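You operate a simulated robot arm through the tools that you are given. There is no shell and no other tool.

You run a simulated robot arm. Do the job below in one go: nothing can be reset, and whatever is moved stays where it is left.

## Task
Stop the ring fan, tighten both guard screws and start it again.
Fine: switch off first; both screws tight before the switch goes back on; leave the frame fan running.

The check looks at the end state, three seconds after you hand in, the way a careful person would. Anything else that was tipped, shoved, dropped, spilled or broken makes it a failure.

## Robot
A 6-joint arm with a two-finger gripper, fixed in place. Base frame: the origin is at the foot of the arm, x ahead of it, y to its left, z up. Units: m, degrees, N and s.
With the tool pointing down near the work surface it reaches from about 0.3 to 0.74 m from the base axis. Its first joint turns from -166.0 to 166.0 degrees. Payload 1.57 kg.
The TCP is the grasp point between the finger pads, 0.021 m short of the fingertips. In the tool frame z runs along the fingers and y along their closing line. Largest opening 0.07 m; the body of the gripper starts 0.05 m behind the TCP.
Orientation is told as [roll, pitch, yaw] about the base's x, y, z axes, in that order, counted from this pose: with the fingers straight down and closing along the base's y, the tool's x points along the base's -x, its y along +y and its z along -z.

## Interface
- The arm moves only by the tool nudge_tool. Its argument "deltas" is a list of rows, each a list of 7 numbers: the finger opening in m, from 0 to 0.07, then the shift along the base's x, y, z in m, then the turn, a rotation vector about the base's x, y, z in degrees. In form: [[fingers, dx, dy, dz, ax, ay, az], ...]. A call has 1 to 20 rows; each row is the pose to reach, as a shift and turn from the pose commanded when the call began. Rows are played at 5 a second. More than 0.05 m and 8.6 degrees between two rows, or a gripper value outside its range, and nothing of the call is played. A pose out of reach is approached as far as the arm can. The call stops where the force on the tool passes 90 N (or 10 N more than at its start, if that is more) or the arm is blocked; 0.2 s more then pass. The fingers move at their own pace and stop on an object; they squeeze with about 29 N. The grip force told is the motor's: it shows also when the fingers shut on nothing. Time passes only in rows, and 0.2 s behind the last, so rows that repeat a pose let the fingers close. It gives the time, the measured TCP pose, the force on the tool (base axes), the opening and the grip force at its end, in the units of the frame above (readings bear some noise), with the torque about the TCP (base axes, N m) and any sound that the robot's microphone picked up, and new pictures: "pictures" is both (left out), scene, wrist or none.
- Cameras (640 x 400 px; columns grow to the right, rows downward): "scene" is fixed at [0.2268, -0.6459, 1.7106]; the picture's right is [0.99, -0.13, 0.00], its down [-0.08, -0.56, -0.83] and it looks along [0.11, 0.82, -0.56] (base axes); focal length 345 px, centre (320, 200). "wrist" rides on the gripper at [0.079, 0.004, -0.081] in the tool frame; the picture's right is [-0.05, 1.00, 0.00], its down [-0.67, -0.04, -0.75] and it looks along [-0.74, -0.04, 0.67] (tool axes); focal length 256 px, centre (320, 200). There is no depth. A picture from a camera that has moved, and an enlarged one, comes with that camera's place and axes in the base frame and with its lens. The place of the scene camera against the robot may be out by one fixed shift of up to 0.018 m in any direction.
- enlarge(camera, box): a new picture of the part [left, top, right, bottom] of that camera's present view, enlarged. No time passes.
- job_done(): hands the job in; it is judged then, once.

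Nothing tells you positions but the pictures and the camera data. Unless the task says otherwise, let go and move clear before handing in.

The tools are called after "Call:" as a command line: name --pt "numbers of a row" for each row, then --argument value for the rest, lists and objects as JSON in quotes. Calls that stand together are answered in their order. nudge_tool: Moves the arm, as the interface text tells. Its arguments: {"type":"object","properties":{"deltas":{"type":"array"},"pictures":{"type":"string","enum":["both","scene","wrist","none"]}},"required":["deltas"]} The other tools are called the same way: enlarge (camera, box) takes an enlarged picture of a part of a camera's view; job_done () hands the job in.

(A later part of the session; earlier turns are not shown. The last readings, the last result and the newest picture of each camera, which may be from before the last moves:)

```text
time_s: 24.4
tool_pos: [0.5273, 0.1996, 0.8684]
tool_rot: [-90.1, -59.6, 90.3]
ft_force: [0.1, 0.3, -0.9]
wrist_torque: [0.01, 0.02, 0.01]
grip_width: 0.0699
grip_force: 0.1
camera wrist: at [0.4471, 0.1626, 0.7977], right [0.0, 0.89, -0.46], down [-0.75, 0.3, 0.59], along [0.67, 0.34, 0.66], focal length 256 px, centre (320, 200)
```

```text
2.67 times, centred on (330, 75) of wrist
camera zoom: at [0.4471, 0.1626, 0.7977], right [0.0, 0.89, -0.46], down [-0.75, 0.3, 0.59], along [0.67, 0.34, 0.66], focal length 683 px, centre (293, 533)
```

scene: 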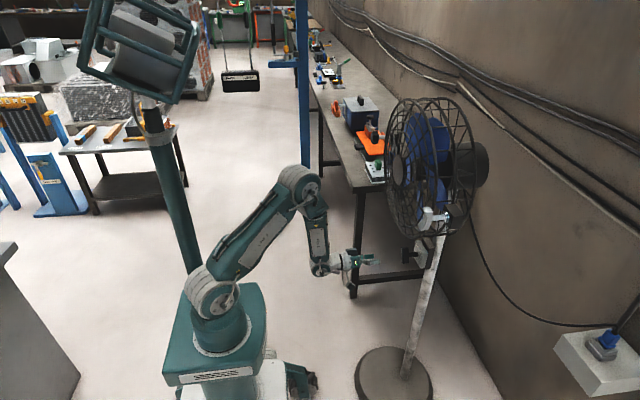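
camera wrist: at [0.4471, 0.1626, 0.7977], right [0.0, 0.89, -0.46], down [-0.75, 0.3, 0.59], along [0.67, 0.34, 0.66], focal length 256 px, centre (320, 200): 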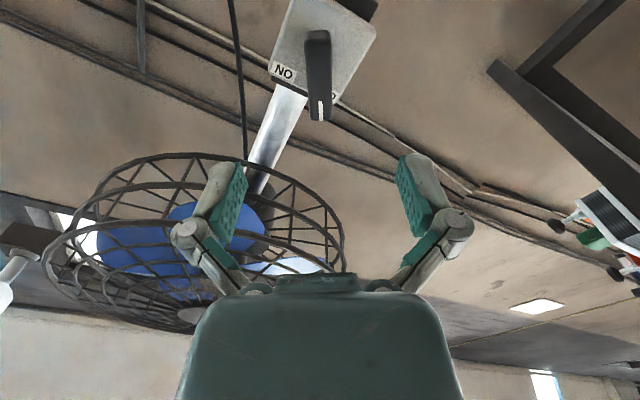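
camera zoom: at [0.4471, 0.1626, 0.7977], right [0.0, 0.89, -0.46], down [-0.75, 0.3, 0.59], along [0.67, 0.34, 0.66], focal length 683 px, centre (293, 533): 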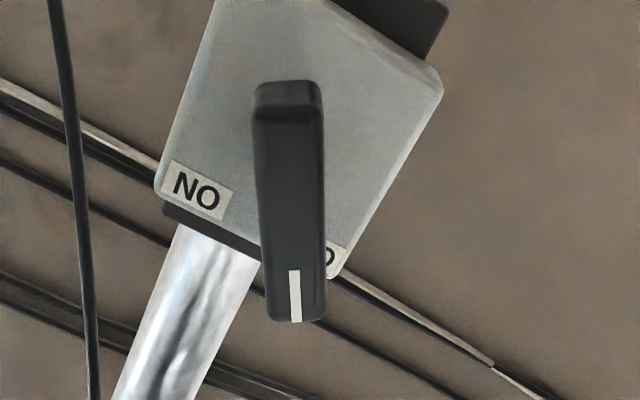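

The switch is at OFF and the blades are in the same position 1.8 s later, so the ring fan has stopped. Next I'll go round under the guard to the wing screw's side and rise to its height, staying about 0.1 m in front of it.

Call:
nudge_tool --pt "0.07 -0.007 -0.04 0 7 0 0" --pt "0.07 -0.007 -0.08 0 14 0 0" --pt "0.07 -0.007 -0.12 0 21 0 0" --pt "0.07 -0.007 -0.16 0 28 0 0" --pt "0.07 -0.007 -0.2 0 30.3 0 0" --pt "0.07 -0.01 -0.24 0 30.3 0 0" --pt "0.07 -0.02 -0.24 0.045 30.3 0 0" --pt "0.07 -0.03 -0.24 0.09 30.3 0 0" --pt "0.07 -0.04 -0.24 0.135 30.3 0 0" --pt "0.07 -0.05 -0.24 0.18 30.3 0 0" --pt "0.07 -0.06 -0.24 0.225 30.3 0 0" --pt "0.07 -0.07 -0.24 0.27 30.3 0 0" --pt "0.07 -0.08 -0.24 0.31 30.3 0 0" --pt "0.07 -0.085 -0.24 0.349 30.3 0 0" --pt "0.07 -0.085 -0.24 0.349 30.3 0 0"

Call:
enlarge --camera "wrist" --box '[240, 0, 400, 160]'

Call:
enlarge --camera "scene" --box '[380, 180, 480, 260]'

```text
time_s: 27.6
tool_pos: [0.4419, -0.0397, 1.2192]
tool_rot: [144.4, -89.8, -144.2]
ft_force: [-0.7, 0.6, -0.3]
wrist_torque: [-0.01, -0.03, -0.03]
grip_width: 0.07
grip_force: 0.1
out of reach, approached as far as the arm can: row 10, 11
camera wrist: at [0.3618, -0.0361, 1.1385], right [0.0, 1.0, 0.06], down [-0.75, -0.04, 0.66], along [0.67, -0.04, 0.75], focal length 256 px, centre (320, 200)
```

scene: 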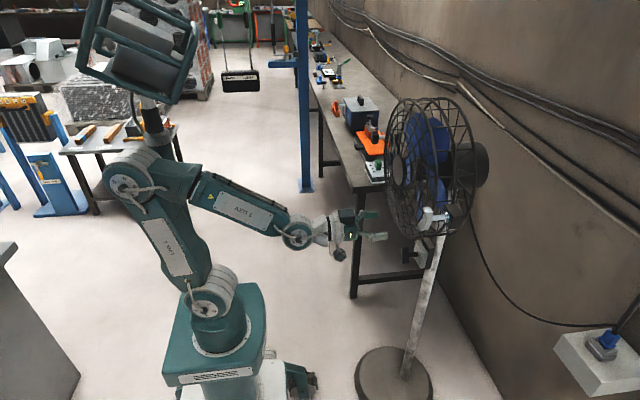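
wrist: 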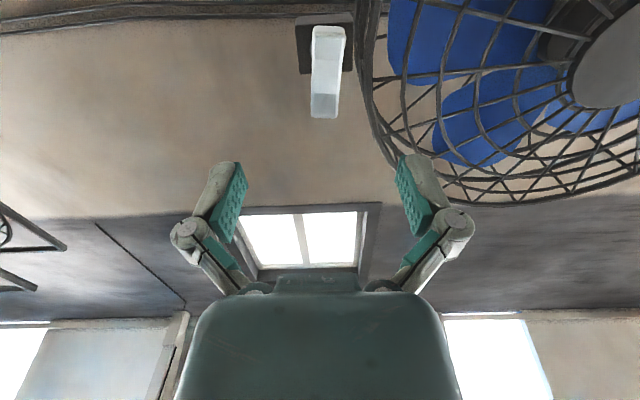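

```text
2.50 times, centred on (320, 80) of wrist
camera zoom: at [0.3618, -0.0361, 1.1385], right [0.0, 1.0, 0.06], down [-0.75, -0.04, 0.66], along [0.67, -0.04, 0.75], focal length 640 px, centre (320, 500)
```

zoom: 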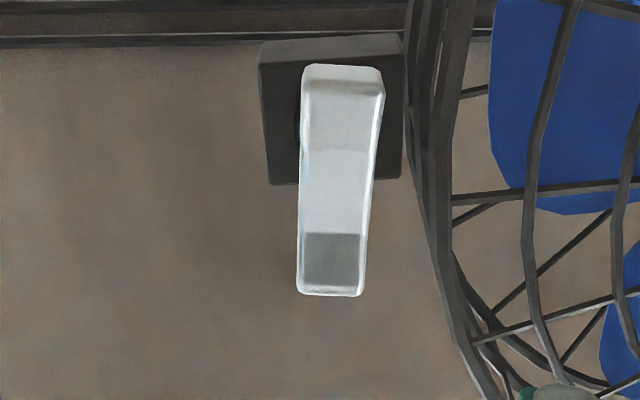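

```text
5.00 times, centred on (430, 220) of scene
camera zoom: at [0.2268, -0.6459, 1.7106], right [0.99, -0.13, 0.0], down [-0.08, -0.56, -0.83], along [0.11, 0.82, -0.56], focal length 1726 px, centre (-230, 100)
```

zoom: 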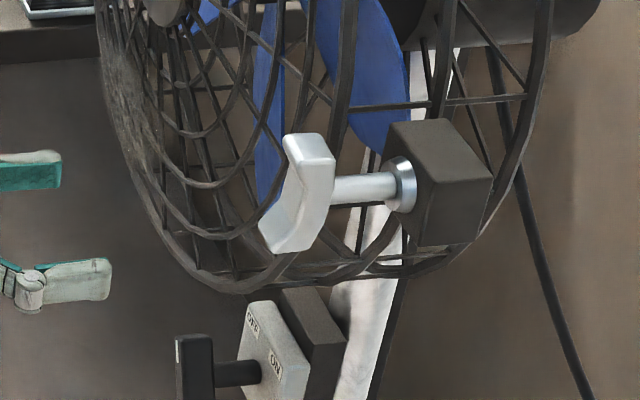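

The wing screw's long axis is nearly upright (about 5° off vertical), centred near (0.565, -0.036, 1.22), about 19 mm thick. Before gripping I'll test in free air how far the wrist can roll in the tightening direction (positive about x).

Call:
nudge_tool --pt "0.045 0 0 0 8.5 0 0" --pt "0.045 0 0 0 17 0 0" --pt "0.045 0 0 0 25.5 0 0" --pt "0.045 0 0 0 34 0 0" --pt "0.045 0 0 0 42.5 0 0" --pt "0.045 0 0 0 51 0 0" --pt "0.045 0 0 0 59.5 0 0" --pt "0.045 0 0 0 68 0 0" --pt "0.045 0 0 0 76.5 0 0" --pt "0.045 0 0 0 85 0 0" --pt "0.045 0 0 0 93.5 0 0" --pt "0.045 0 0 0 102 0 0"

```text
time_s: 30.2
tool_pos: [0.4422, -0.0397, 1.2181]
tool_rot: [90.0, 12.4, -90.2]
ft_force: [0.4, 1.1, 0.2]
wrist_torque: [0.01, 0.0, 0.04]
grip_width: 0.0449
grip_force: 0.1
camera wrist: at [0.3619, 0.0362, 1.2391], right [0.0, -0.26, 0.96], down [-0.75, -0.64, -0.18], along [0.66, -0.72, -0.2], focal length 256 px, centre (320, 200)
```

scene: 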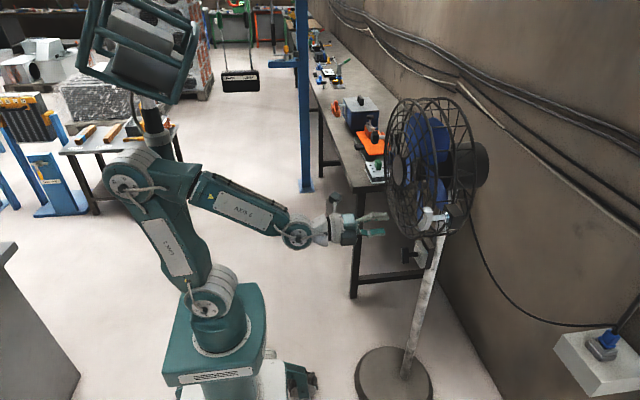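
wrist: 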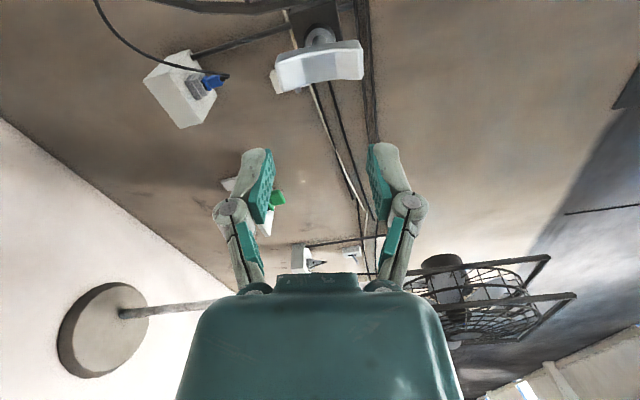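

Rolled 102° without trouble; I can also see the square-framed fan off to the -y side, which I'll leave alone. Testing further roll.

Call:
nudge_tool --pt "0.045 0 0 0 8.5 0 0" --pt "0.045 0 0 0 17 0 0" --pt "0.045 0 0 0 25.5 0 0" --pt "0.045 0 0 0 34 0 0" --pt "0.045 0 0 0 42.5 0 0" --pt "0.045 0 0 0 51 0 0" --pt "0.045 0 0 0 59.5 0 0" --pt "0.045 0 0 0 68 0 0" --pt "0.045 0 0 0 76.5 0 0"

Call:
enlarge --camera "wrist" --box '[220, 0, 420, 160]'

```text
time_s: 32.2
tool_pos: [0.4418, 0.0057, 1.2233]
tool_rot: [78.8, 88.4, -102.4]
ft_force: [-0.1, -0.6, -1.4]
wrist_torque: [0.03, 0.0, 0.01]
grip_width: 0.0451
grip_force: 0.1
out of reach, approached as far as the arm can: row 7, 8, 9
camera wrist: at [0.3614, 0.0045, 1.3024], right [-0.02, -1.0, -0.03], down [-0.75, 0.03, -0.66], along [0.66, 0.01, -0.75], focal length 256 px, centre (320, 200)
```

scene: 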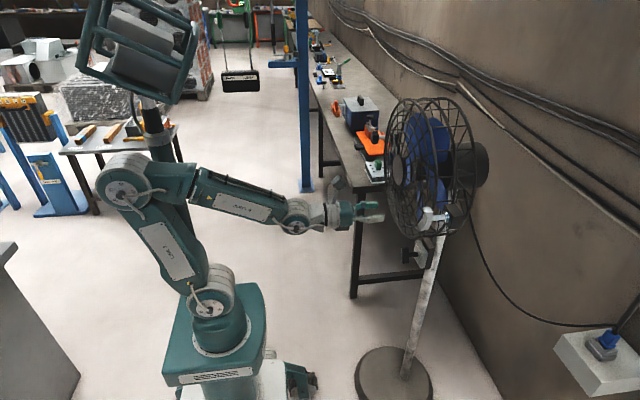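
wrist: 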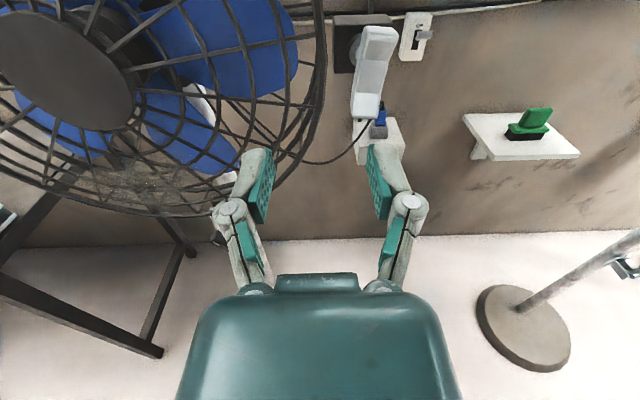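

```text
2.50 times, centred on (320, 80) of wrist
camera zoom: at [0.3614, 0.0045, 1.3024], right [-0.02, -1.0, -0.03], down [-0.75, 0.03, -0.66], along [0.66, 0.01, -0.75], focal length 640 px, centre (320, 500)
```

zoom: 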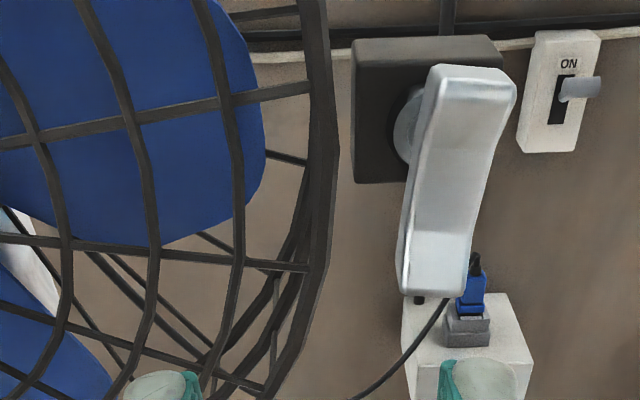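

The roll limit in the tightening direction is at about +155°, so I can make strokes of roughly 150–180° and re-grip. The wing's axis comes out at (y, z) ≈ (-0.035, 1.2205). I'll roll back and line up to its angle.

Call:
nudge_tool --pt "0.045 0 -0.005 0 -8.5 0 0" --pt "0.045 0 -0.01 0 -17 0 0" --pt "0.045 0 -0.015 -0.001 -25.5 0 0" --pt "0.045 0 -0.02 -0.002 -34 0 0" --pt "0.045 0 -0.025 -0.003 -42.5 0 0" --pt "0.045 0 -0.03 -0.003 -51 0 0" --pt "0.045 0 -0.035 -0.003 -59.5 0 0" --pt "0.045 0 -0.0407 -0.003 -68 0 0" --pt "0.045 0 -0.0407 -0.003 -76.5 0 0" --pt "0.045 0 -0.0407 -0.003 -85 0 0" --pt "0.045 0 -0.0407 -0.003 -93.5 0 0" --pt "0.045 0 -0.0407 -0.003 -102 0 0" --pt "0.045 0 -0.0407 -0.003 -110.5 0 0" --pt "0.045 0 -0.0407 -0.003 -119 0 0" --pt "0.045 0 -0.0407 -0.003 -127.5 0 0" --pt "0.045 0 -0.0407 -0.003 -136 0 0" --pt "0.045 0 -0.0407 -0.003 -144.5 0 0" --pt "0.045 0 -0.0407 -0.003 -153 0 0" --pt "0.045 0 -0.0407 -0.003 -161.5 0 0" --pt "0.045 0 -0.0407 -0.003 -170 0 0"

```text
time_s: 36.4
tool_pos: [0.441, -0.0347, 1.2199]
tool_rot: [91.2, -81.5, -91.1]
ft_force: [-0.7, -0.7, -0.5]
wrist_torque: [0.03, 0.01, -0.01]
grip_width: 0.0451
grip_force: 0.1
camera wrist: at [0.361, -0.0196, 1.1415], right [0.0, 0.98, 0.2], down [-0.75, -0.13, 0.65], along [0.66, -0.15, 0.73], focal length 256 px, centre (320, 200)
```

scene: 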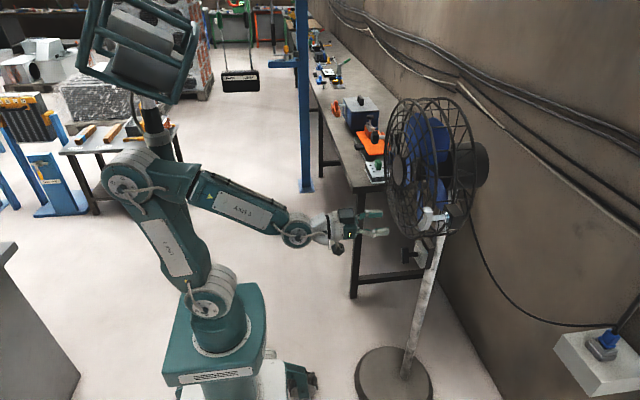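
wrist: 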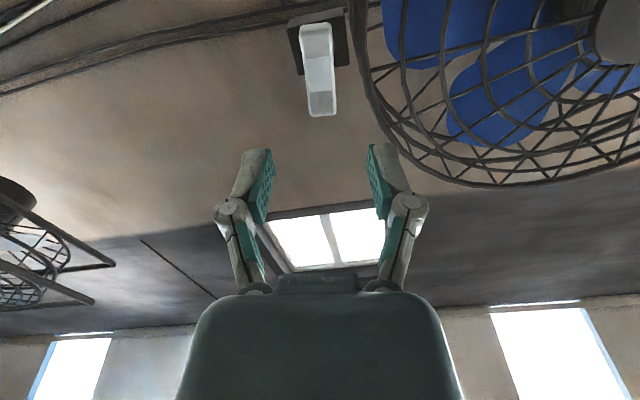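

The wing is dead ahead, centred between the fingers. I'll trim the roll to about 5.5° and approach partway, then check the alignment.

Call:
nudge_tool --pt "0.045 0.03 0 0 -3 0 0" --pt "0.045 0.06 0 0 -3 0 0" --pt "0.045 0.075 0 0 -3 0 0" --pt "0.045 0.075 0 0 -3 0 0"

Call:
enlarge --camera "wrist" --box '[220, 60, 420, 220]'

Call:
enlarge --camera "scene" --box '[380, 180, 480, 260]'

```text
time_s: 37.4
tool_pos: [0.5169, -0.0352, 1.2209]
tool_rot: [91.7, -84.4, -91.6]
ft_force: [0.6, 0.5, 0.5]
wrist_torque: [0.01, 0.01, 0.05]
grip_width: 0.045
grip_force: 0.0
camera wrist: at [0.4367, -0.0237, 1.1406], right [0.0, 0.99, 0.15], down [-0.75, -0.1, 0.66], along [0.67, -0.11, 0.74], focal length 256 px, centre (320, 200)
```

scene: 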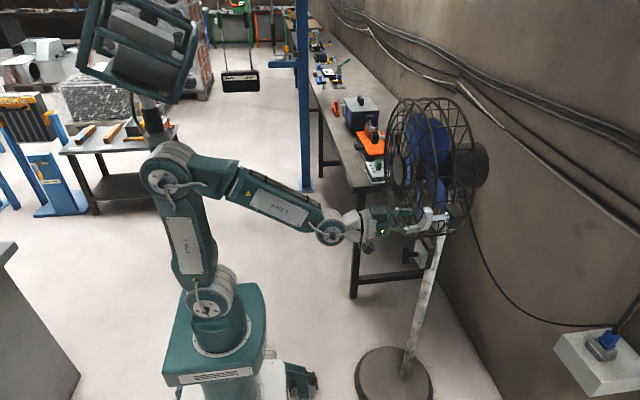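
wrist: 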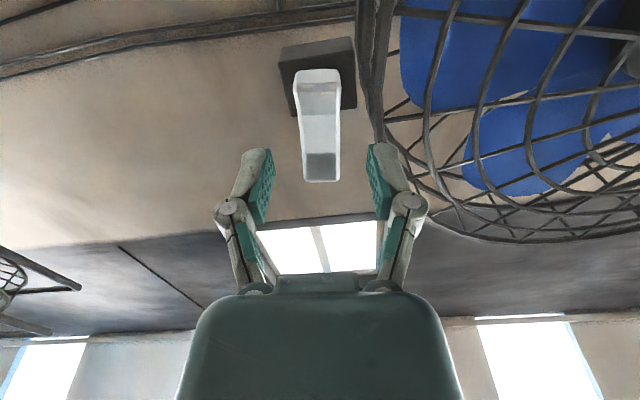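

```text
2.50 times, centred on (320, 140) of wrist
camera zoom: at [0.4367, -0.0237, 1.1406], right [0.0, 0.99, 0.15], down [-0.75, -0.1, 0.66], along [0.67, -0.11, 0.74], focal length 640 px, centre (320, 350)
```

zoom: 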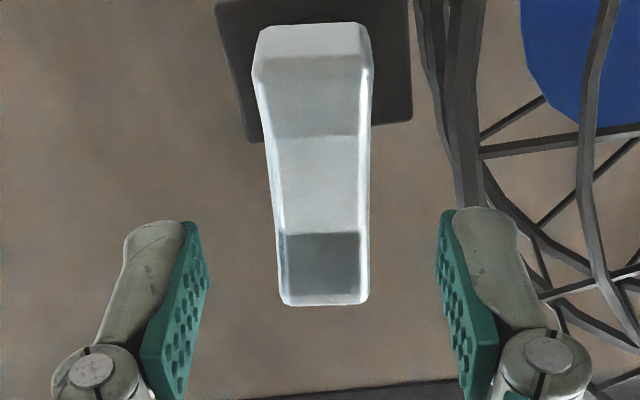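

```text
5.00 times, centred on (430, 220) of scene
camera zoom: at [0.2268, -0.6459, 1.7106], right [0.99, -0.13, 0.0], down [-0.08, -0.56, -0.83], along [0.11, 0.82, -0.56], focal length 1726 px, centre (-230, 100)
```

zoom: 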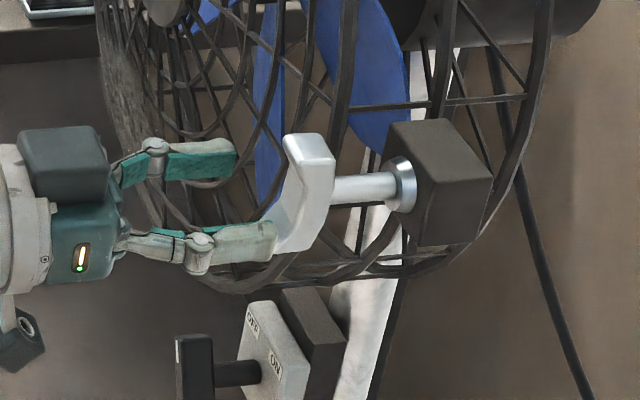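

Wing centred within half a millimetre; the guard's front ring is close beyond the +y finger, so I'll narrow the opening to 34 mm and go in to x ≈ 0.557 before closing.

Call:
nudge_tool --pt "0.034 0 0 0 0 0 0" --pt "0.034 0.015 -0.0005 0 0 0 0" --pt "0.034 0.03 -0.0005 0 0 0 0" --pt "0.034 0.04 -0.0005 0 0 0 0" --pt "0.034 0.04 -0.0005 0 0 0 0"

Call:
enlarge --camera "wrist" --box '[220, 90, 420, 250]'

Call:
enlarge --camera "scene" --box '[380, 180, 480, 260]'

```text
time_s: 38.6
tool_pos: [0.5575, -0.0367, 1.219]
tool_rot: [91.4, -84.4, -91.5]
ft_force: [0.1, -0.3, 0.6]
wrist_torque: [-0.01, 0.02, 0.02]
grip_width: 0.0339
grip_force: 0.0
camera wrist: at [0.4769, -0.0245, 1.1403], right [0.0, 0.99, 0.15], down [-0.75, -0.1, 0.66], along [0.67, -0.11, 0.74], focal length 256 px, centre (320, 200)
```

scene: 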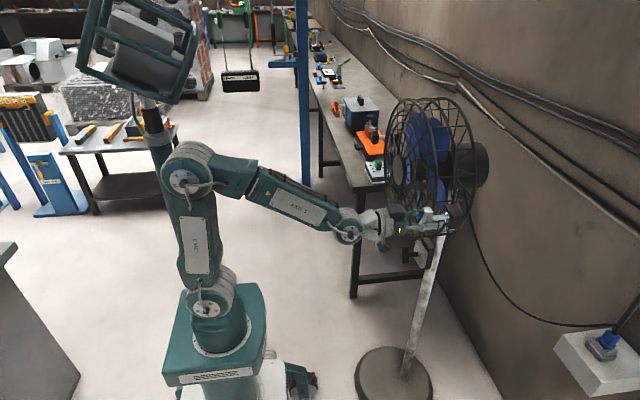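
wrist: 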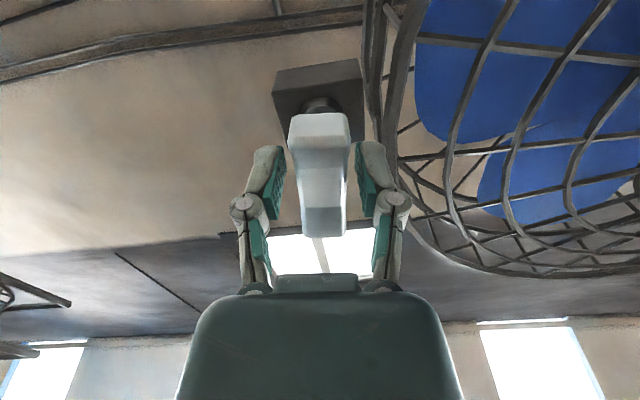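

```text
2.50 times, centred on (320, 170) of wrist
camera zoom: at [0.4769, -0.0245, 1.1403], right [0.0, 0.99, 0.15], down [-0.75, -0.1, 0.66], along [0.67, -0.11, 0.74], focal length 640 px, centre (320, 275)
```

zoom: 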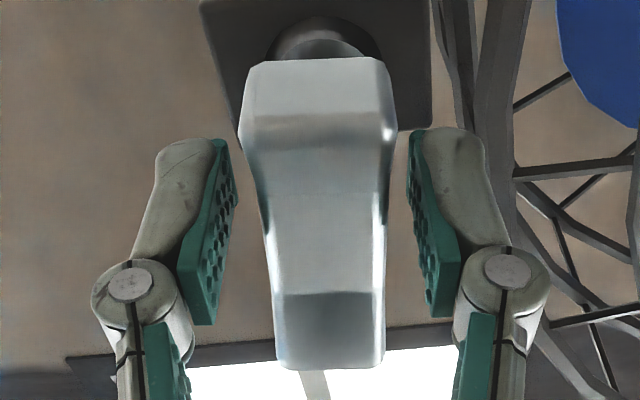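

```text
5.00 times, centred on (430, 220) of scene
camera zoom: at [0.2268, -0.6459, 1.7106], right [0.99, -0.13, 0.0], down [-0.08, -0.56, -0.83], along [0.11, 0.82, -0.56], focal length 1726 px, centre (-230, 100)
```

zoom: 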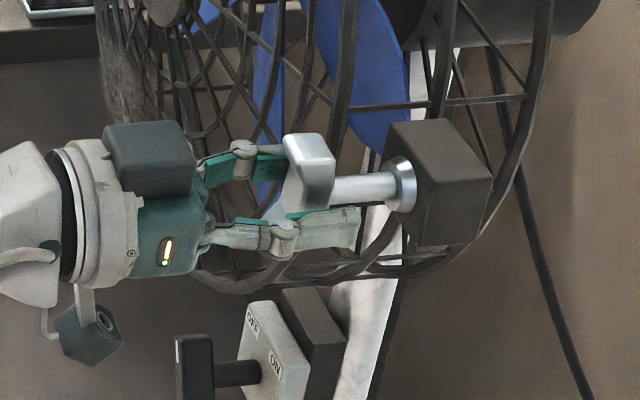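

The fingers straddle the wing cleanly and stay clear of the guard. Closing now.

Call:
nudge_tool --pt "0.02 0 0 0 0 0 0" --pt "0.0 0 0 0 0 0 0" --pt "0.0 0 0 0 0 0 0" --pt "0.0 0 0 0 0 0 0" --pictures "wrist"

```text
time_s: 39.6
tool_pos: [0.5581, -0.0353, 1.2192]
tool_rot: [91.5, -84.4, -91.5]
ft_force: [0.2, 2.7, -0.3]
wrist_torque: [0.02, -0.01, 0.04]
grip_width: 0.0216
grip_force: 32.1
camera wrist: at [0.4768, -0.0237, 1.1403], right [0.0, 0.99, 0.15], down [-0.75, -0.1, 0.66], along [0.67, -0.11, 0.74], focal length 256 px, centre (320, 200)
```

wrist: 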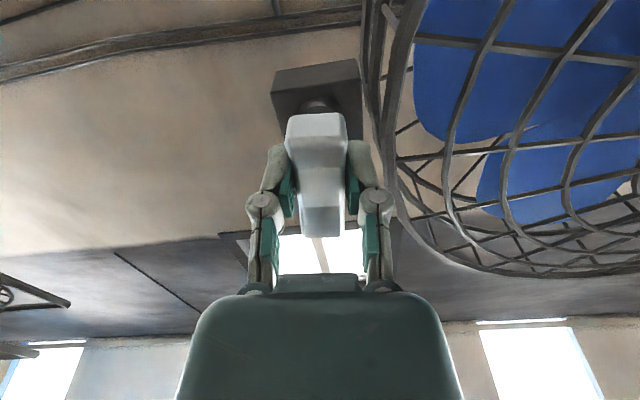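

Firm grip with almost no side load. I'll turn clockwise as seen from the robot (positive about x), first about 42°, and watch the forces.

Call:
nudge_tool --pt "0.0 0 0 0 7 0 0" --pt "0.0 0 0 0 14 0 0" --pt "0.0 0 0 0 21 0 0" --pt "0.0 0 0 0 28 0 0" --pt "0.0 0 0 0 35 0 0" --pt "0.0 0 0 0 42 0 0" --pictures "both"

```text
time_s: 41.0
tool_pos: [0.5566, -0.0346, 1.22]
tool_rot: [90.2, -42.3, -90.3]
ft_force: [4.6, 3.6, 0.3]
wrist_torque: [-0.07, 0.13, 0.23]
grip_width: 0.0217
grip_force: 31.8
camera wrist: at [0.4768, 0.0264, 1.1687], right [0.0, 0.63, 0.77], down [-0.75, -0.52, 0.42], along [0.67, -0.58, 0.47], focal length 256 px, centre (320, 200)
```

scene: 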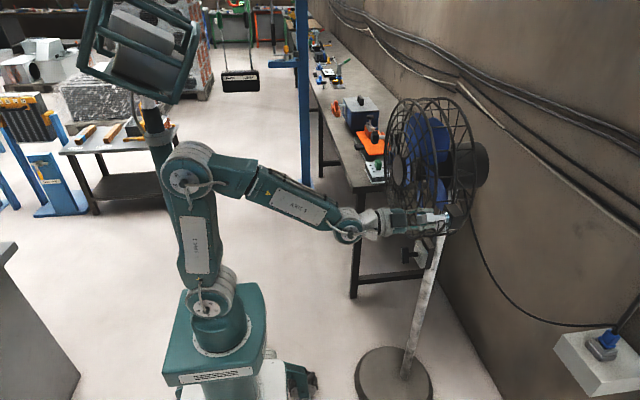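
wrist: 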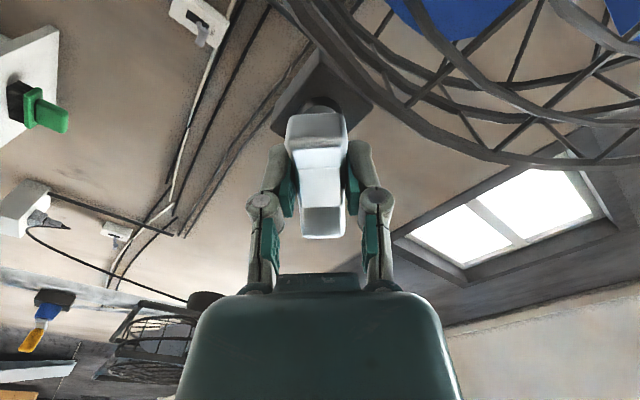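

The wing turns with the grip; a small +x pull suggests the screw is drawing in. I'll continue turning, letting the tool follow very slightly in +x.

Call:
nudge_tool --pt "0.0 0.0003 0 0 7 0 0" --pt "0.0 0.0004 0 0 14 0 0" --pt "0.0 0.0005 0 0 21 0 0" --pt "0.0 0.0006 0 0 28 0 0" --pt "0.0 0.0007 0 0 35 0 0" --pt "0.0 0.0008 0 0 42 0 0" --pt "0.0 0.0009 0 0 49 0 0" --pictures "both"

```text
time_s: 42.6
tool_pos: [0.5571, -0.0367, 1.2198]
tool_rot: [90.1, 6.7, -90.2]
ft_force: [-5.7, 1.5, -0.4]
wrist_torque: [-0.82, -0.01, -0.16]
grip_width: 0.0232
grip_force: 32.2
camera wrist: at [0.4772, 0.0426, 1.2328], right [0.0, -0.17, 0.99], down [-0.75, -0.65, -0.11], along [0.66, -0.74, -0.13], focal length 256 px, centre (320, 200)
```

scene: 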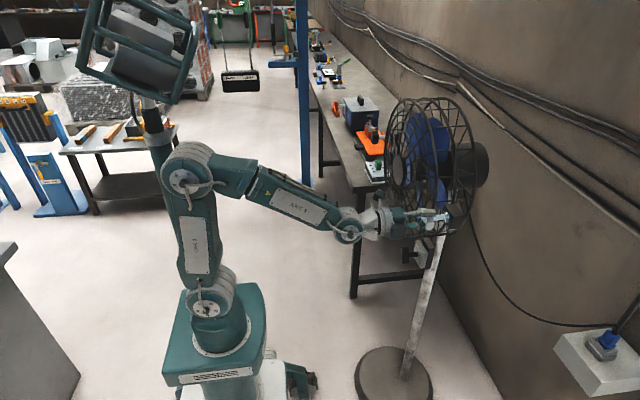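
wrist: 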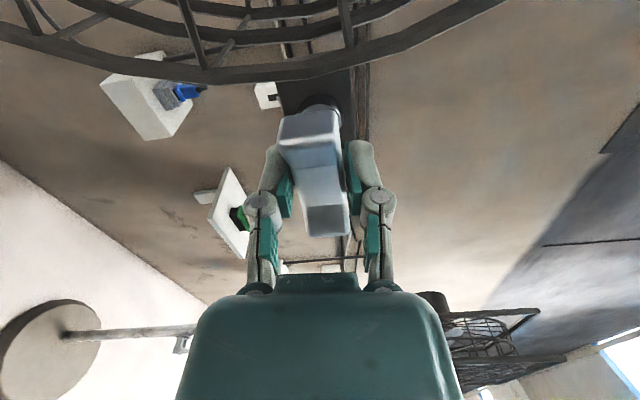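

Torque has climbed to 0.82 N·m and the wing is lagging slightly in the pads, so it's seating after about 85–90°. I'll press a few more degrees to confirm it's truly tight.

Call:
nudge_tool --pt "0.0 0 0 0 2 0 0" --pt "0.0 0 0 0 4 0 0" --pt "0.0 0 0 0 5 0 0" --pt "0.0 0 0 0 5 0 0" --pictures "wrist"

Call:
enlarge --camera "wrist" --box '[220, 90, 420, 250]'

```text
time_s: 43.6
tool_pos: [0.5578, -0.036, 1.2204]
tool_rot: [90.0, 11.5, -90.1]
ft_force: [-3.4, -0.2, 1.1]
wrist_torque: [-0.83, -0.03, -0.08]
grip_width: 0.0245
grip_force: 31.6
camera wrist: at [0.4774, 0.0413, 1.2396], right [0.0, -0.25, 0.97], down [-0.75, -0.64, -0.17], along [0.66, -0.72, -0.19], focal length 256 px, centre (320, 200)
```

wrist: 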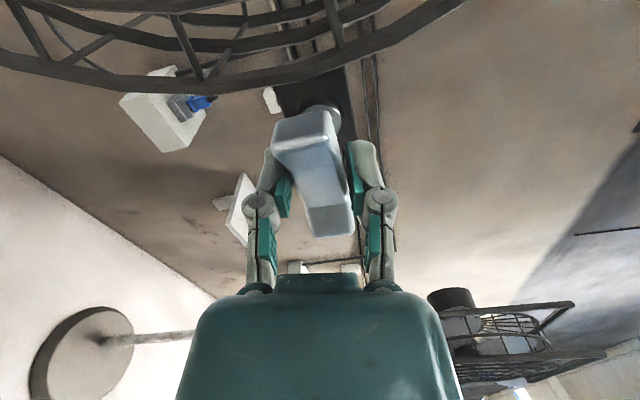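

```text
2.50 times, centred on (320, 170) of wrist
camera zoom: at [0.4774, 0.0413, 1.2396], right [0.0, -0.25, 0.97], down [-0.75, -0.64, -0.17], along [0.66, -0.72, -0.19], focal length 640 px, centre (320, 275)
```

zoom: 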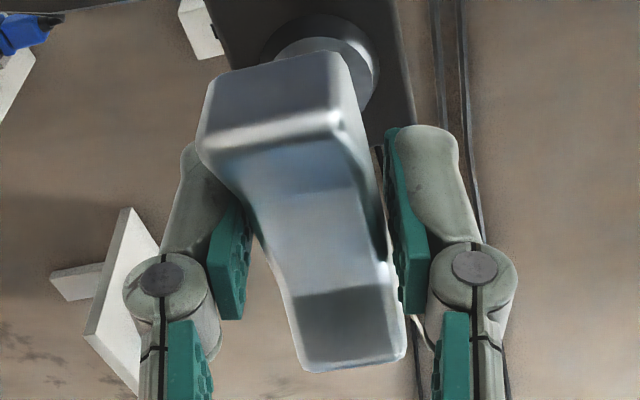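

The wing no longer turns while the gripper slips at about 0.83 N·m, so it has hit its seat. I'll ease off, open, back out and look at where the wing ended up.

Call:
nudge_tool --pt "0.0 0 0 0 -4 0 0" --pt "0.04 0 0 0 -8 0 0" --pt "0.04 0 0 0 -12 0 0" --pt "0.04 -0.02 0 0 -12 0 0" --pt "0.045 -0.05 0 0 -12 0 0" --pt "0.045 -0.08 0 0 -12 0 0" --pt "0.045 -0.08 0 0 -12 0 0"

Call:
enlarge --camera "wrist" --box '[220, 30, 420, 190]'

Call:
enlarge --camera "scene" --box '[380, 180, 480, 260]'

```text
time_s: 45.2
tool_pos: [0.477, -0.0344, 1.2199]
tool_rot: [90.1, -0.4, -90.2]
ft_force: [0.6, 0.3, 0.1]
wrist_torque: [-0.04, 0.01, 0.0]
grip_width: 0.045
grip_force: 0.1
camera wrist: at [0.397, 0.0444, 1.2231], right [0.0, -0.05, 1.0], down [-0.75, -0.66, -0.03], along [0.66, -0.75, -0.03], focal length 256 px, centre (320, 200)
```

scene: 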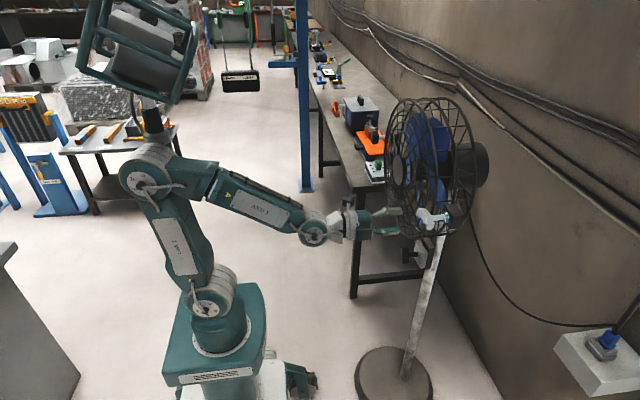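
wrist: 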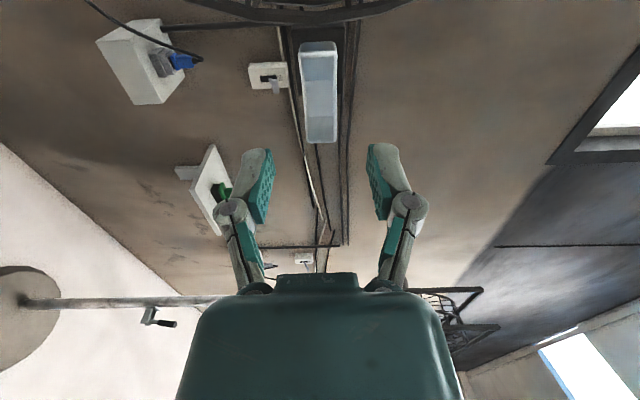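

```text
2.50 times, centred on (320, 110) of wrist
camera zoom: at [0.397, 0.0444, 1.2231], right [0.0, -0.05, 1.0], down [-0.75, -0.66, -0.03], along [0.66, -0.75, -0.03], focal length 640 px, centre (320, 425)
```

zoom: 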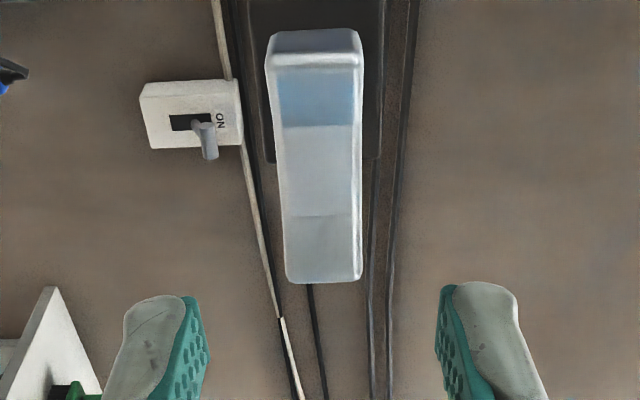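

```text
5.00 times, centred on (430, 220) of scene
camera zoom: at [0.2268, -0.6459, 1.7106], right [0.99, -0.13, 0.0], down [-0.08, -0.56, -0.83], along [0.11, 0.82, -0.56], focal length 1726 px, centre (-230, 100)
```

zoom: 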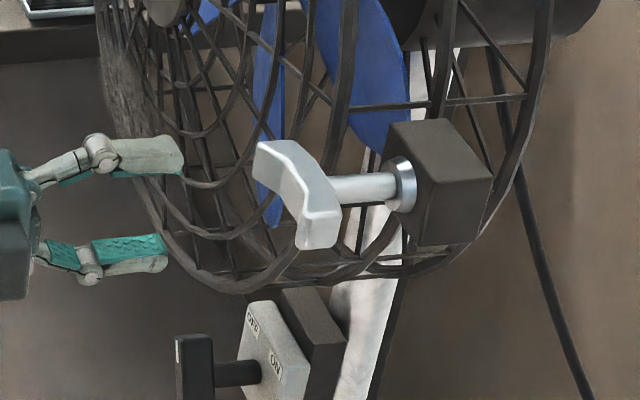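

The wing now lies level (about 90°, turned some 85° clockwise) and wouldn't go further, so that screw is tight. I'll back off and move across in front of the guard, well clear of it, toward the star knob near (0.56, 0.43, 1.22).

Call:
nudge_tool --pt "0.07 -0.035 0 0 0 0 0" --pt "0.07 -0.037 0.045 0 0 0 0" --pt "0.07 -0.037 0.09 0 0 0 0" --pt "0.07 -0.037 0.135 0 0 0 0" --pt "0.07 -0.037 0.18 0 0 0 0" --pt "0.07 -0.037 0.225 0 0 0 0" --pictures "scene"

```text
time_s: 46.6
tool_pos: [0.4399, 0.1902, 1.2181]
tool_rot: [90.1, -0.5, -90.3]
ft_force: [0.6, -0.4, -1.3]
wrist_torque: [0.01, -0.01, -0.04]
grip_width: 0.0702
grip_force: 0.1
```

scene: 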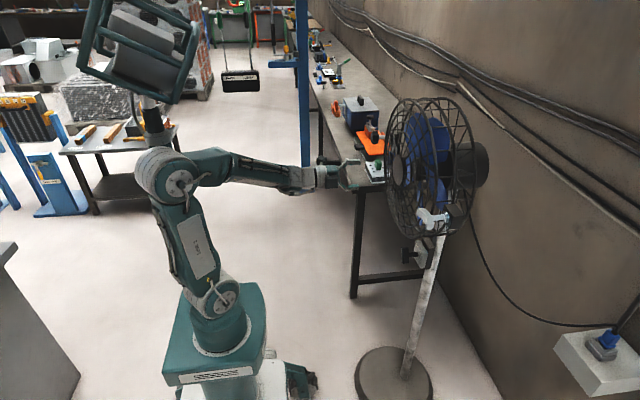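

Halfway across and clear of the guard, holding the roll. Continuing to y ≈ 0.43 to face the star knob.

Call:
nudge_tool --pt "0.07 0 0.045 0 0 0 0" --pt "0.07 0 0.09 0 0 0 0" --pt "0.07 0 0.135 0 0 0 0" --pt "0.07 0 0.18 0 0 0 0" --pt "0.07 0 0.225 0 0 0 0" --pt "0.07 0 0.242 0 0 0 0" --pt "0.07 0 0.242 0 0 0 0"

Call:
enlarge --camera "wrist" --box '[220, 0, 420, 160]'

```text
time_s: 48.2
tool_pos: [0.4416, 0.4317, 1.22]
tool_rot: [90.1, -0.4, -90.2]
ft_force: [-0.1, 0.6, -0.1]
wrist_torque: [0.02, 0.02, 0.02]
grip_width: 0.0698
grip_force: 0.2
camera wrist: at [0.3609, 0.5108, 1.2231], right [0.0, -0.05, 1.0], down [-0.75, -0.66, -0.03], along [0.66, -0.75, -0.03], focal length 256 px, centre (320, 200)
```

scene: 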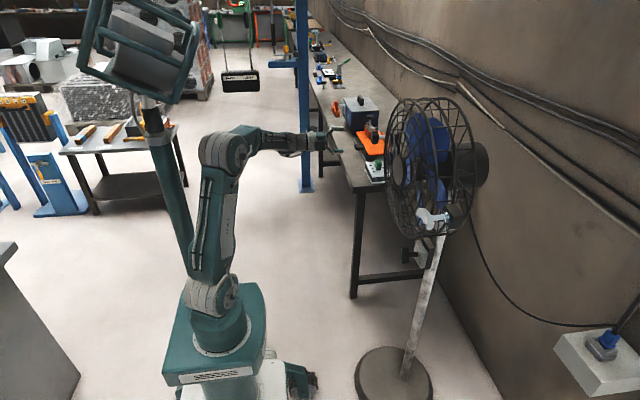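
wrist: 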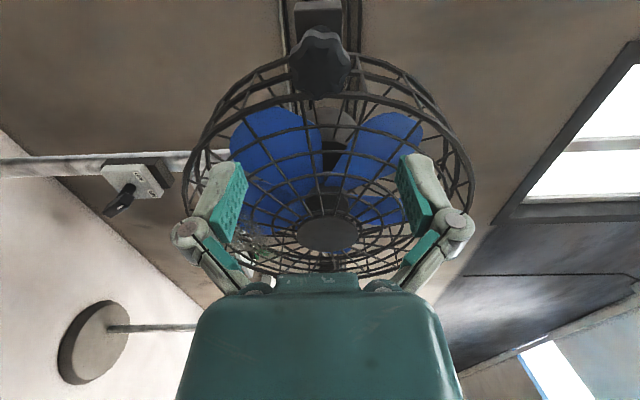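

```text
2.50 times, centred on (320, 80) of wrist
camera zoom: at [0.3609, 0.5108, 1.2231], right [0.0, -0.05, 1.0], down [-0.75, -0.66, -0.03], along [0.66, -0.75, -0.03], focal length 640 px, centre (320, 500)
```

zoom: 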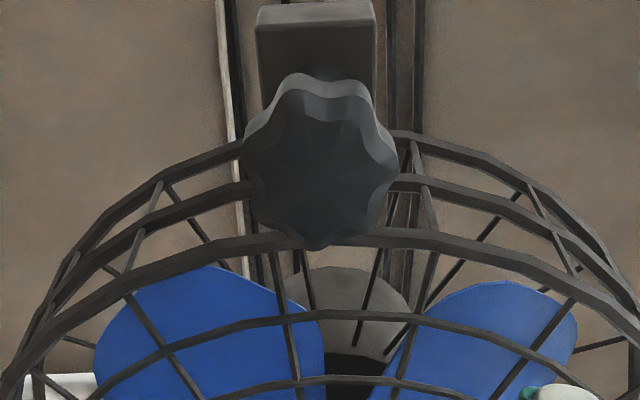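

The star knob is ahead, about 47 mm across, near (0.56, 0.433, 1.22). I'll zoom in to count lobes and find a good grip angle.

Call:
enlarge --camera "wrist" --box '[280, 20, 360, 84]'

Call:
nudge_tool --pt "0.07 0 0 0 -8.5 0 0" --pt "0.07 0 0 0 -17 0 0" --pt "0.07 0 0 0 -25.5 0 0" --pt "0.07 0 0 0 -34 0 0" --pt "0.07 0 0 0 -42.5 0 0" --pt "0.07 0 0 0 -51 0 0" --pt "0.07 0 0 0 -59.5 0 0" --pt "0.07 0 0 0 -68 0 0"

Call:
enlarge --camera "wrist" --box '[270, 20, 370, 100]'

```text
6.25 times, centred on (320, 52) of wrist
camera zoom: at [0.3609, 0.5108, 1.2231], right [0.0, -0.05, 1.0], down [-0.75, -0.66, -0.03], along [0.66, -0.75, -0.03], focal length 1600 px, centre (320, 1125)
```

zoom: 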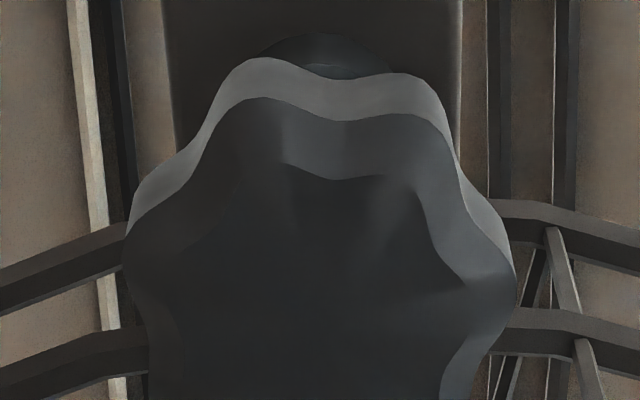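

```text
time_s: 50.0
tool_pos: [0.4408, 0.4328, 1.2197]
tool_rot: [90.5, -68.5, -90.4]
ft_force: [-0.6, -0.5, 0.3]
wrist_torque: [0.01, 0.03, 0.03]
grip_width: 0.0699
grip_force: 0.0
camera wrist: at [0.3604, 0.4645, 1.1467], right [0.0, 0.91, 0.41], down [-0.75, -0.28, 0.6], along [0.67, -0.31, 0.68], focal length 256 px, centre (320, 200)
```

scene: 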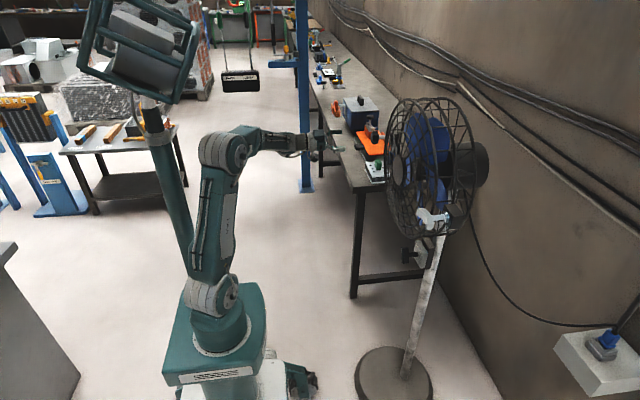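
wrist: 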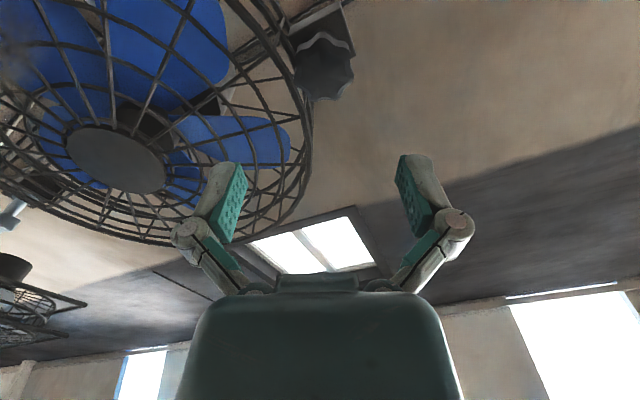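

```text
5.00 times, centred on (320, 60) of wrist
camera zoom: at [0.3604, 0.4645, 1.1467], right [0.0, 0.91, 0.41], down [-0.75, -0.28, 0.6], along [0.67, -0.31, 0.68], focal length 1280 px, centre (320, 900)
```

zoom: 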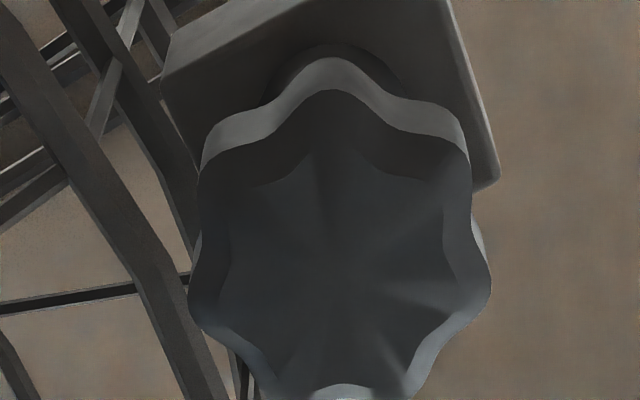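

It's a 7-lobed knob, front face near x = 0.560, axis at (0.434, 1.2205), with a lobe pointing along my camera side. Roll ≈ 60° puts one finger on a valley and the other on a lobe and keeps the fingers away from the guard ring. First I'll test the roll range here in free air.

Call:
nudge_tool --pt "0.07 0 0 0 8.5 0 0" --pt "0.07 0 0 0 17 0 0" --pt "0.07 0 0 0 25.5 0 0" --pt "0.07 0 0 0 34 0 0" --pt "0.07 0 0 0 42.5 0 0" --pt "0.07 0 0 0 51 0 0" --pt "0.07 0 0 0 59.5 0 0" --pt "0.07 0 0 0 68 0 0" --pt "0.07 0 0 0 76.5 0 0" --pt "0.07 0 0 0 85 0 0" --pt "0.07 0 0 0 93.5 0 0" --pt "0.07 0 0 0 102 0 0" --pt "0.07 0 0 0 110.5 0 0" --pt "0.07 0 0 0 119 0 0" --pt "0.07 0 0 0 127.5 0 0" --pt "0.07 0 0 0 136 0 0"

Call:
enlarge --camera "wrist" --box '[270, 20, 370, 100]'

```text
time_s: 53.4
tool_pos: [0.4408, 0.4304, 1.2197]
tool_rot: [89.4, 67.7, -90.7]
ft_force: [0.1, 0.6, -0.2]
wrist_torque: [0.01, -0.02, 0.01]
grip_width: 0.0702
grip_force: 0.1
camera wrist: at [0.3605, 0.4579, 1.2945], right [0.0, -0.94, 0.33], down [-0.75, -0.22, -0.63], along [0.66, -0.25, -0.71], focal length 256 px, centre (320, 200)
```

scene: 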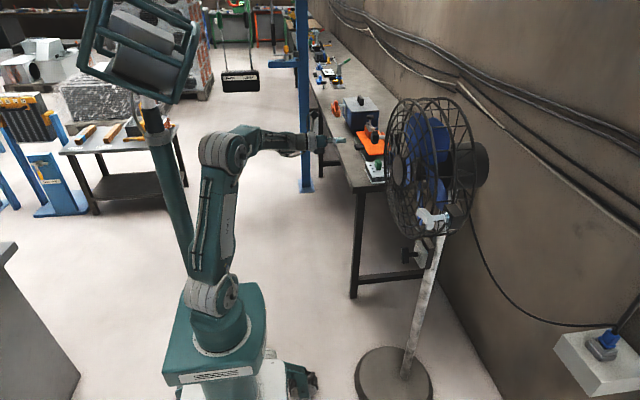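
wrist: 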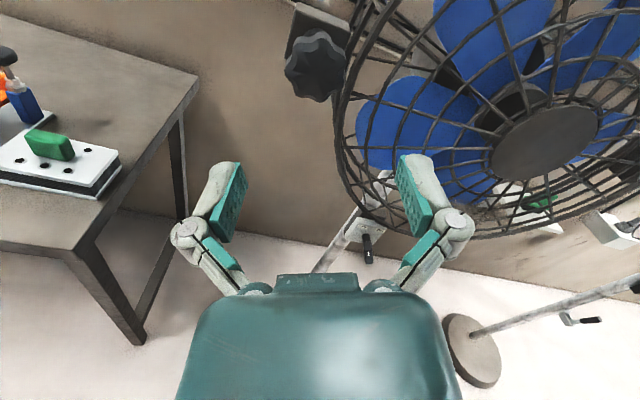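

```text
5.00 times, centred on (320, 60) of wrist
camera zoom: at [0.3605, 0.4579, 1.2945], right [0.0, -0.94, 0.33], down [-0.75, -0.22, -0.63], along [0.66, -0.25, -0.71], focal length 1280 px, centre (320, 900)
```

zoom: 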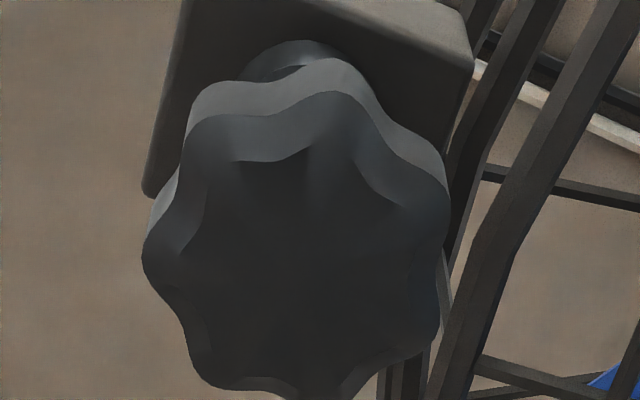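

The roll reaches 157° here with no problem, and this second view confirms the knob axis at (0.435, 1.220) with its face at x ≈ 0.560. I'll roll back to 60° and approach partway.

Call:
nudge_tool --pt "0.07 0 0.002 0 -8.5 0 0" --pt "0.07 0 0.0044 0 -17 0 0" --pt "0.07 0 0.0044 0 -25.5 0 0" --pt "0.07 0 0.0044 0 -34 0 0" --pt "0.07 0 0.0044 0 -42.5 0 0" --pt "0.07 0 0.0044 0 -51 0 0" --pt "0.07 0 0.0044 0 -59.5 0 0" --pt "0.07 0 0.0044 0 -68 0 0" --pt "0.07 0 0.0044 0 -76.5 0 0" --pt "0.07 0 0.0044 0 -85 0 0" --pt "0.07 0 0.0044 0 -93.5 0 0" --pt "0.07 0.02 0.0044 0 -97.5 0 0" --pt "0.07 0.05 0.0044 0 -97.5 0 0" --pt "0.07 0.07 0.0044 0 -97.5 0 0" --pt "0.07 0.07 0.0044 0 -97.5 0 0"

Call:
enlarge --camera "wrist" --box '[220, 50, 420, 210]'

```text
time_s: 56.6
tool_pos: [0.5111, 0.4359, 1.2197]
tool_rot: [90.1, -29.9, -90.1]
ft_force: [0.2, 0.8, -0.1]
wrist_torque: [-0.02, 0.0, -0.02]
grip_width: 0.0699
grip_force: 0.0
camera wrist: at [0.4307, 0.5067, 1.1831], right [0.0, 0.45, 0.89], down [-0.75, -0.59, 0.3], along [0.67, -0.67, 0.34], focal length 256 px, centre (320, 200)
```

scene: 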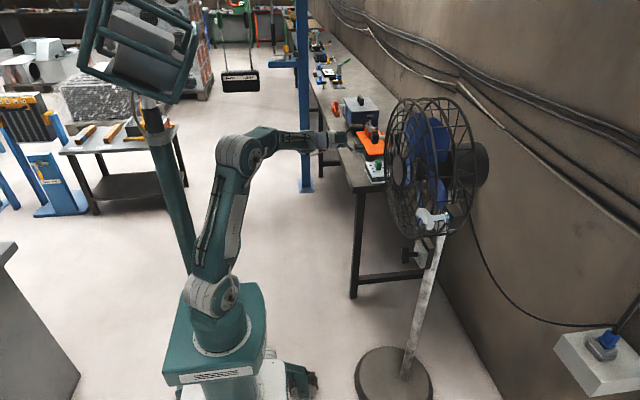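
wrist: 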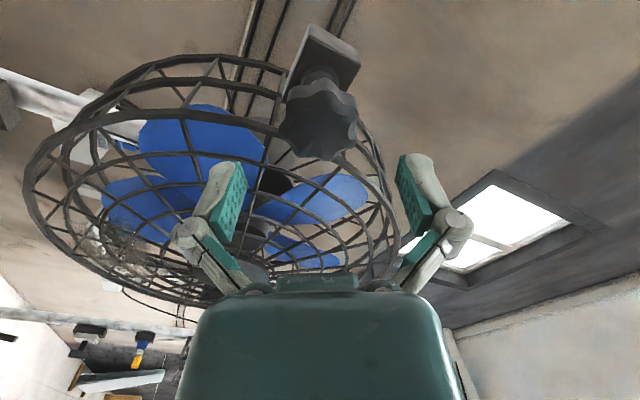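

```text
2.50 times, centred on (320, 130) of wrist
camera zoom: at [0.4307, 0.5067, 1.1831], right [0.0, 0.45, 0.89], down [-0.75, -0.59, 0.3], along [0.67, -0.67, 0.34], focal length 640 px, centre (320, 375)
```

zoom: 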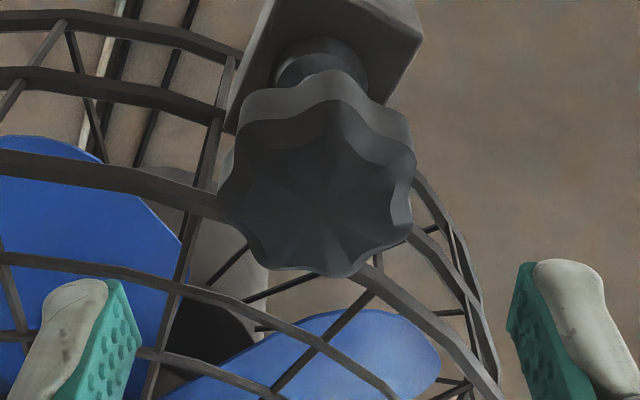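

The knob is centred between the fingers, with a valley facing the right finger and a lobe the left, as wanted. Advancing with a 62 mm opening to x ≈ 0.558.

Call:
nudge_tool --pt "0.062 0 0 0 0 0 0" --pt "0.062 0.015 -0.0005 0 0 0 0" --pt "0.062 0.03 -0.0005 0 0 0 0" --pt "0.062 0.04 -0.0005 0 0 0 0" --pt "0.062 0.047 -0.0005 0 0 0 0" --pt "0.062 0.047 -0.0005 0 0 0 0"

Call:
enlarge --camera "wrist" --box '[220, 90, 420, 250]'

```text
time_s: 58.0
tool_pos: [0.5572, 0.4347, 1.2189]
tool_rot: [90.1, -29.9, -90.2]
ft_force: [1.0, -0.5, -0.3]
wrist_torque: [0.01, 0.0, -0.03]
grip_width: 0.0621
grip_force: 0.0
camera wrist: at [0.478, 0.5067, 1.1826], right [0.0, 0.45, 0.89], down [-0.75, -0.59, 0.3], along [0.66, -0.67, 0.34], focal length 256 px, centre (320, 200)
```

scene: 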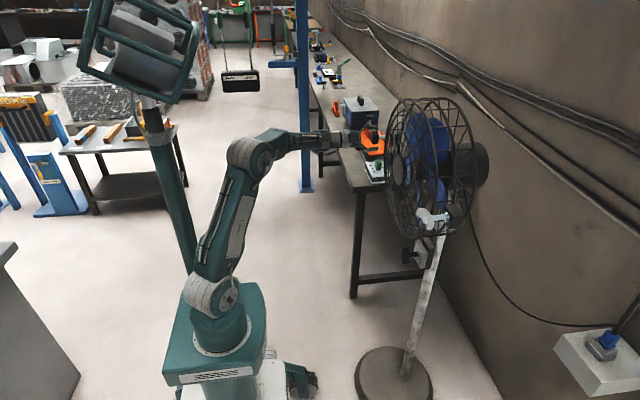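
wrist: 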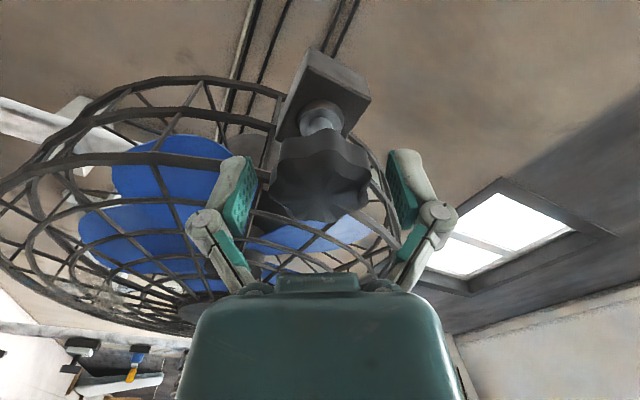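

```text
2.50 times, centred on (320, 170) of wrist
camera zoom: at [0.478, 0.5067, 1.1826], right [0.0, 0.45, 0.89], down [-0.75, -0.59, 0.3], along [0.66, -0.67, 0.34], focal length 640 px, centre (320, 275)
```

zoom: 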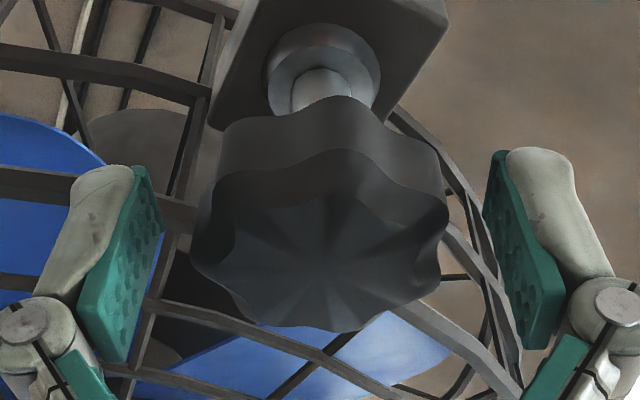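

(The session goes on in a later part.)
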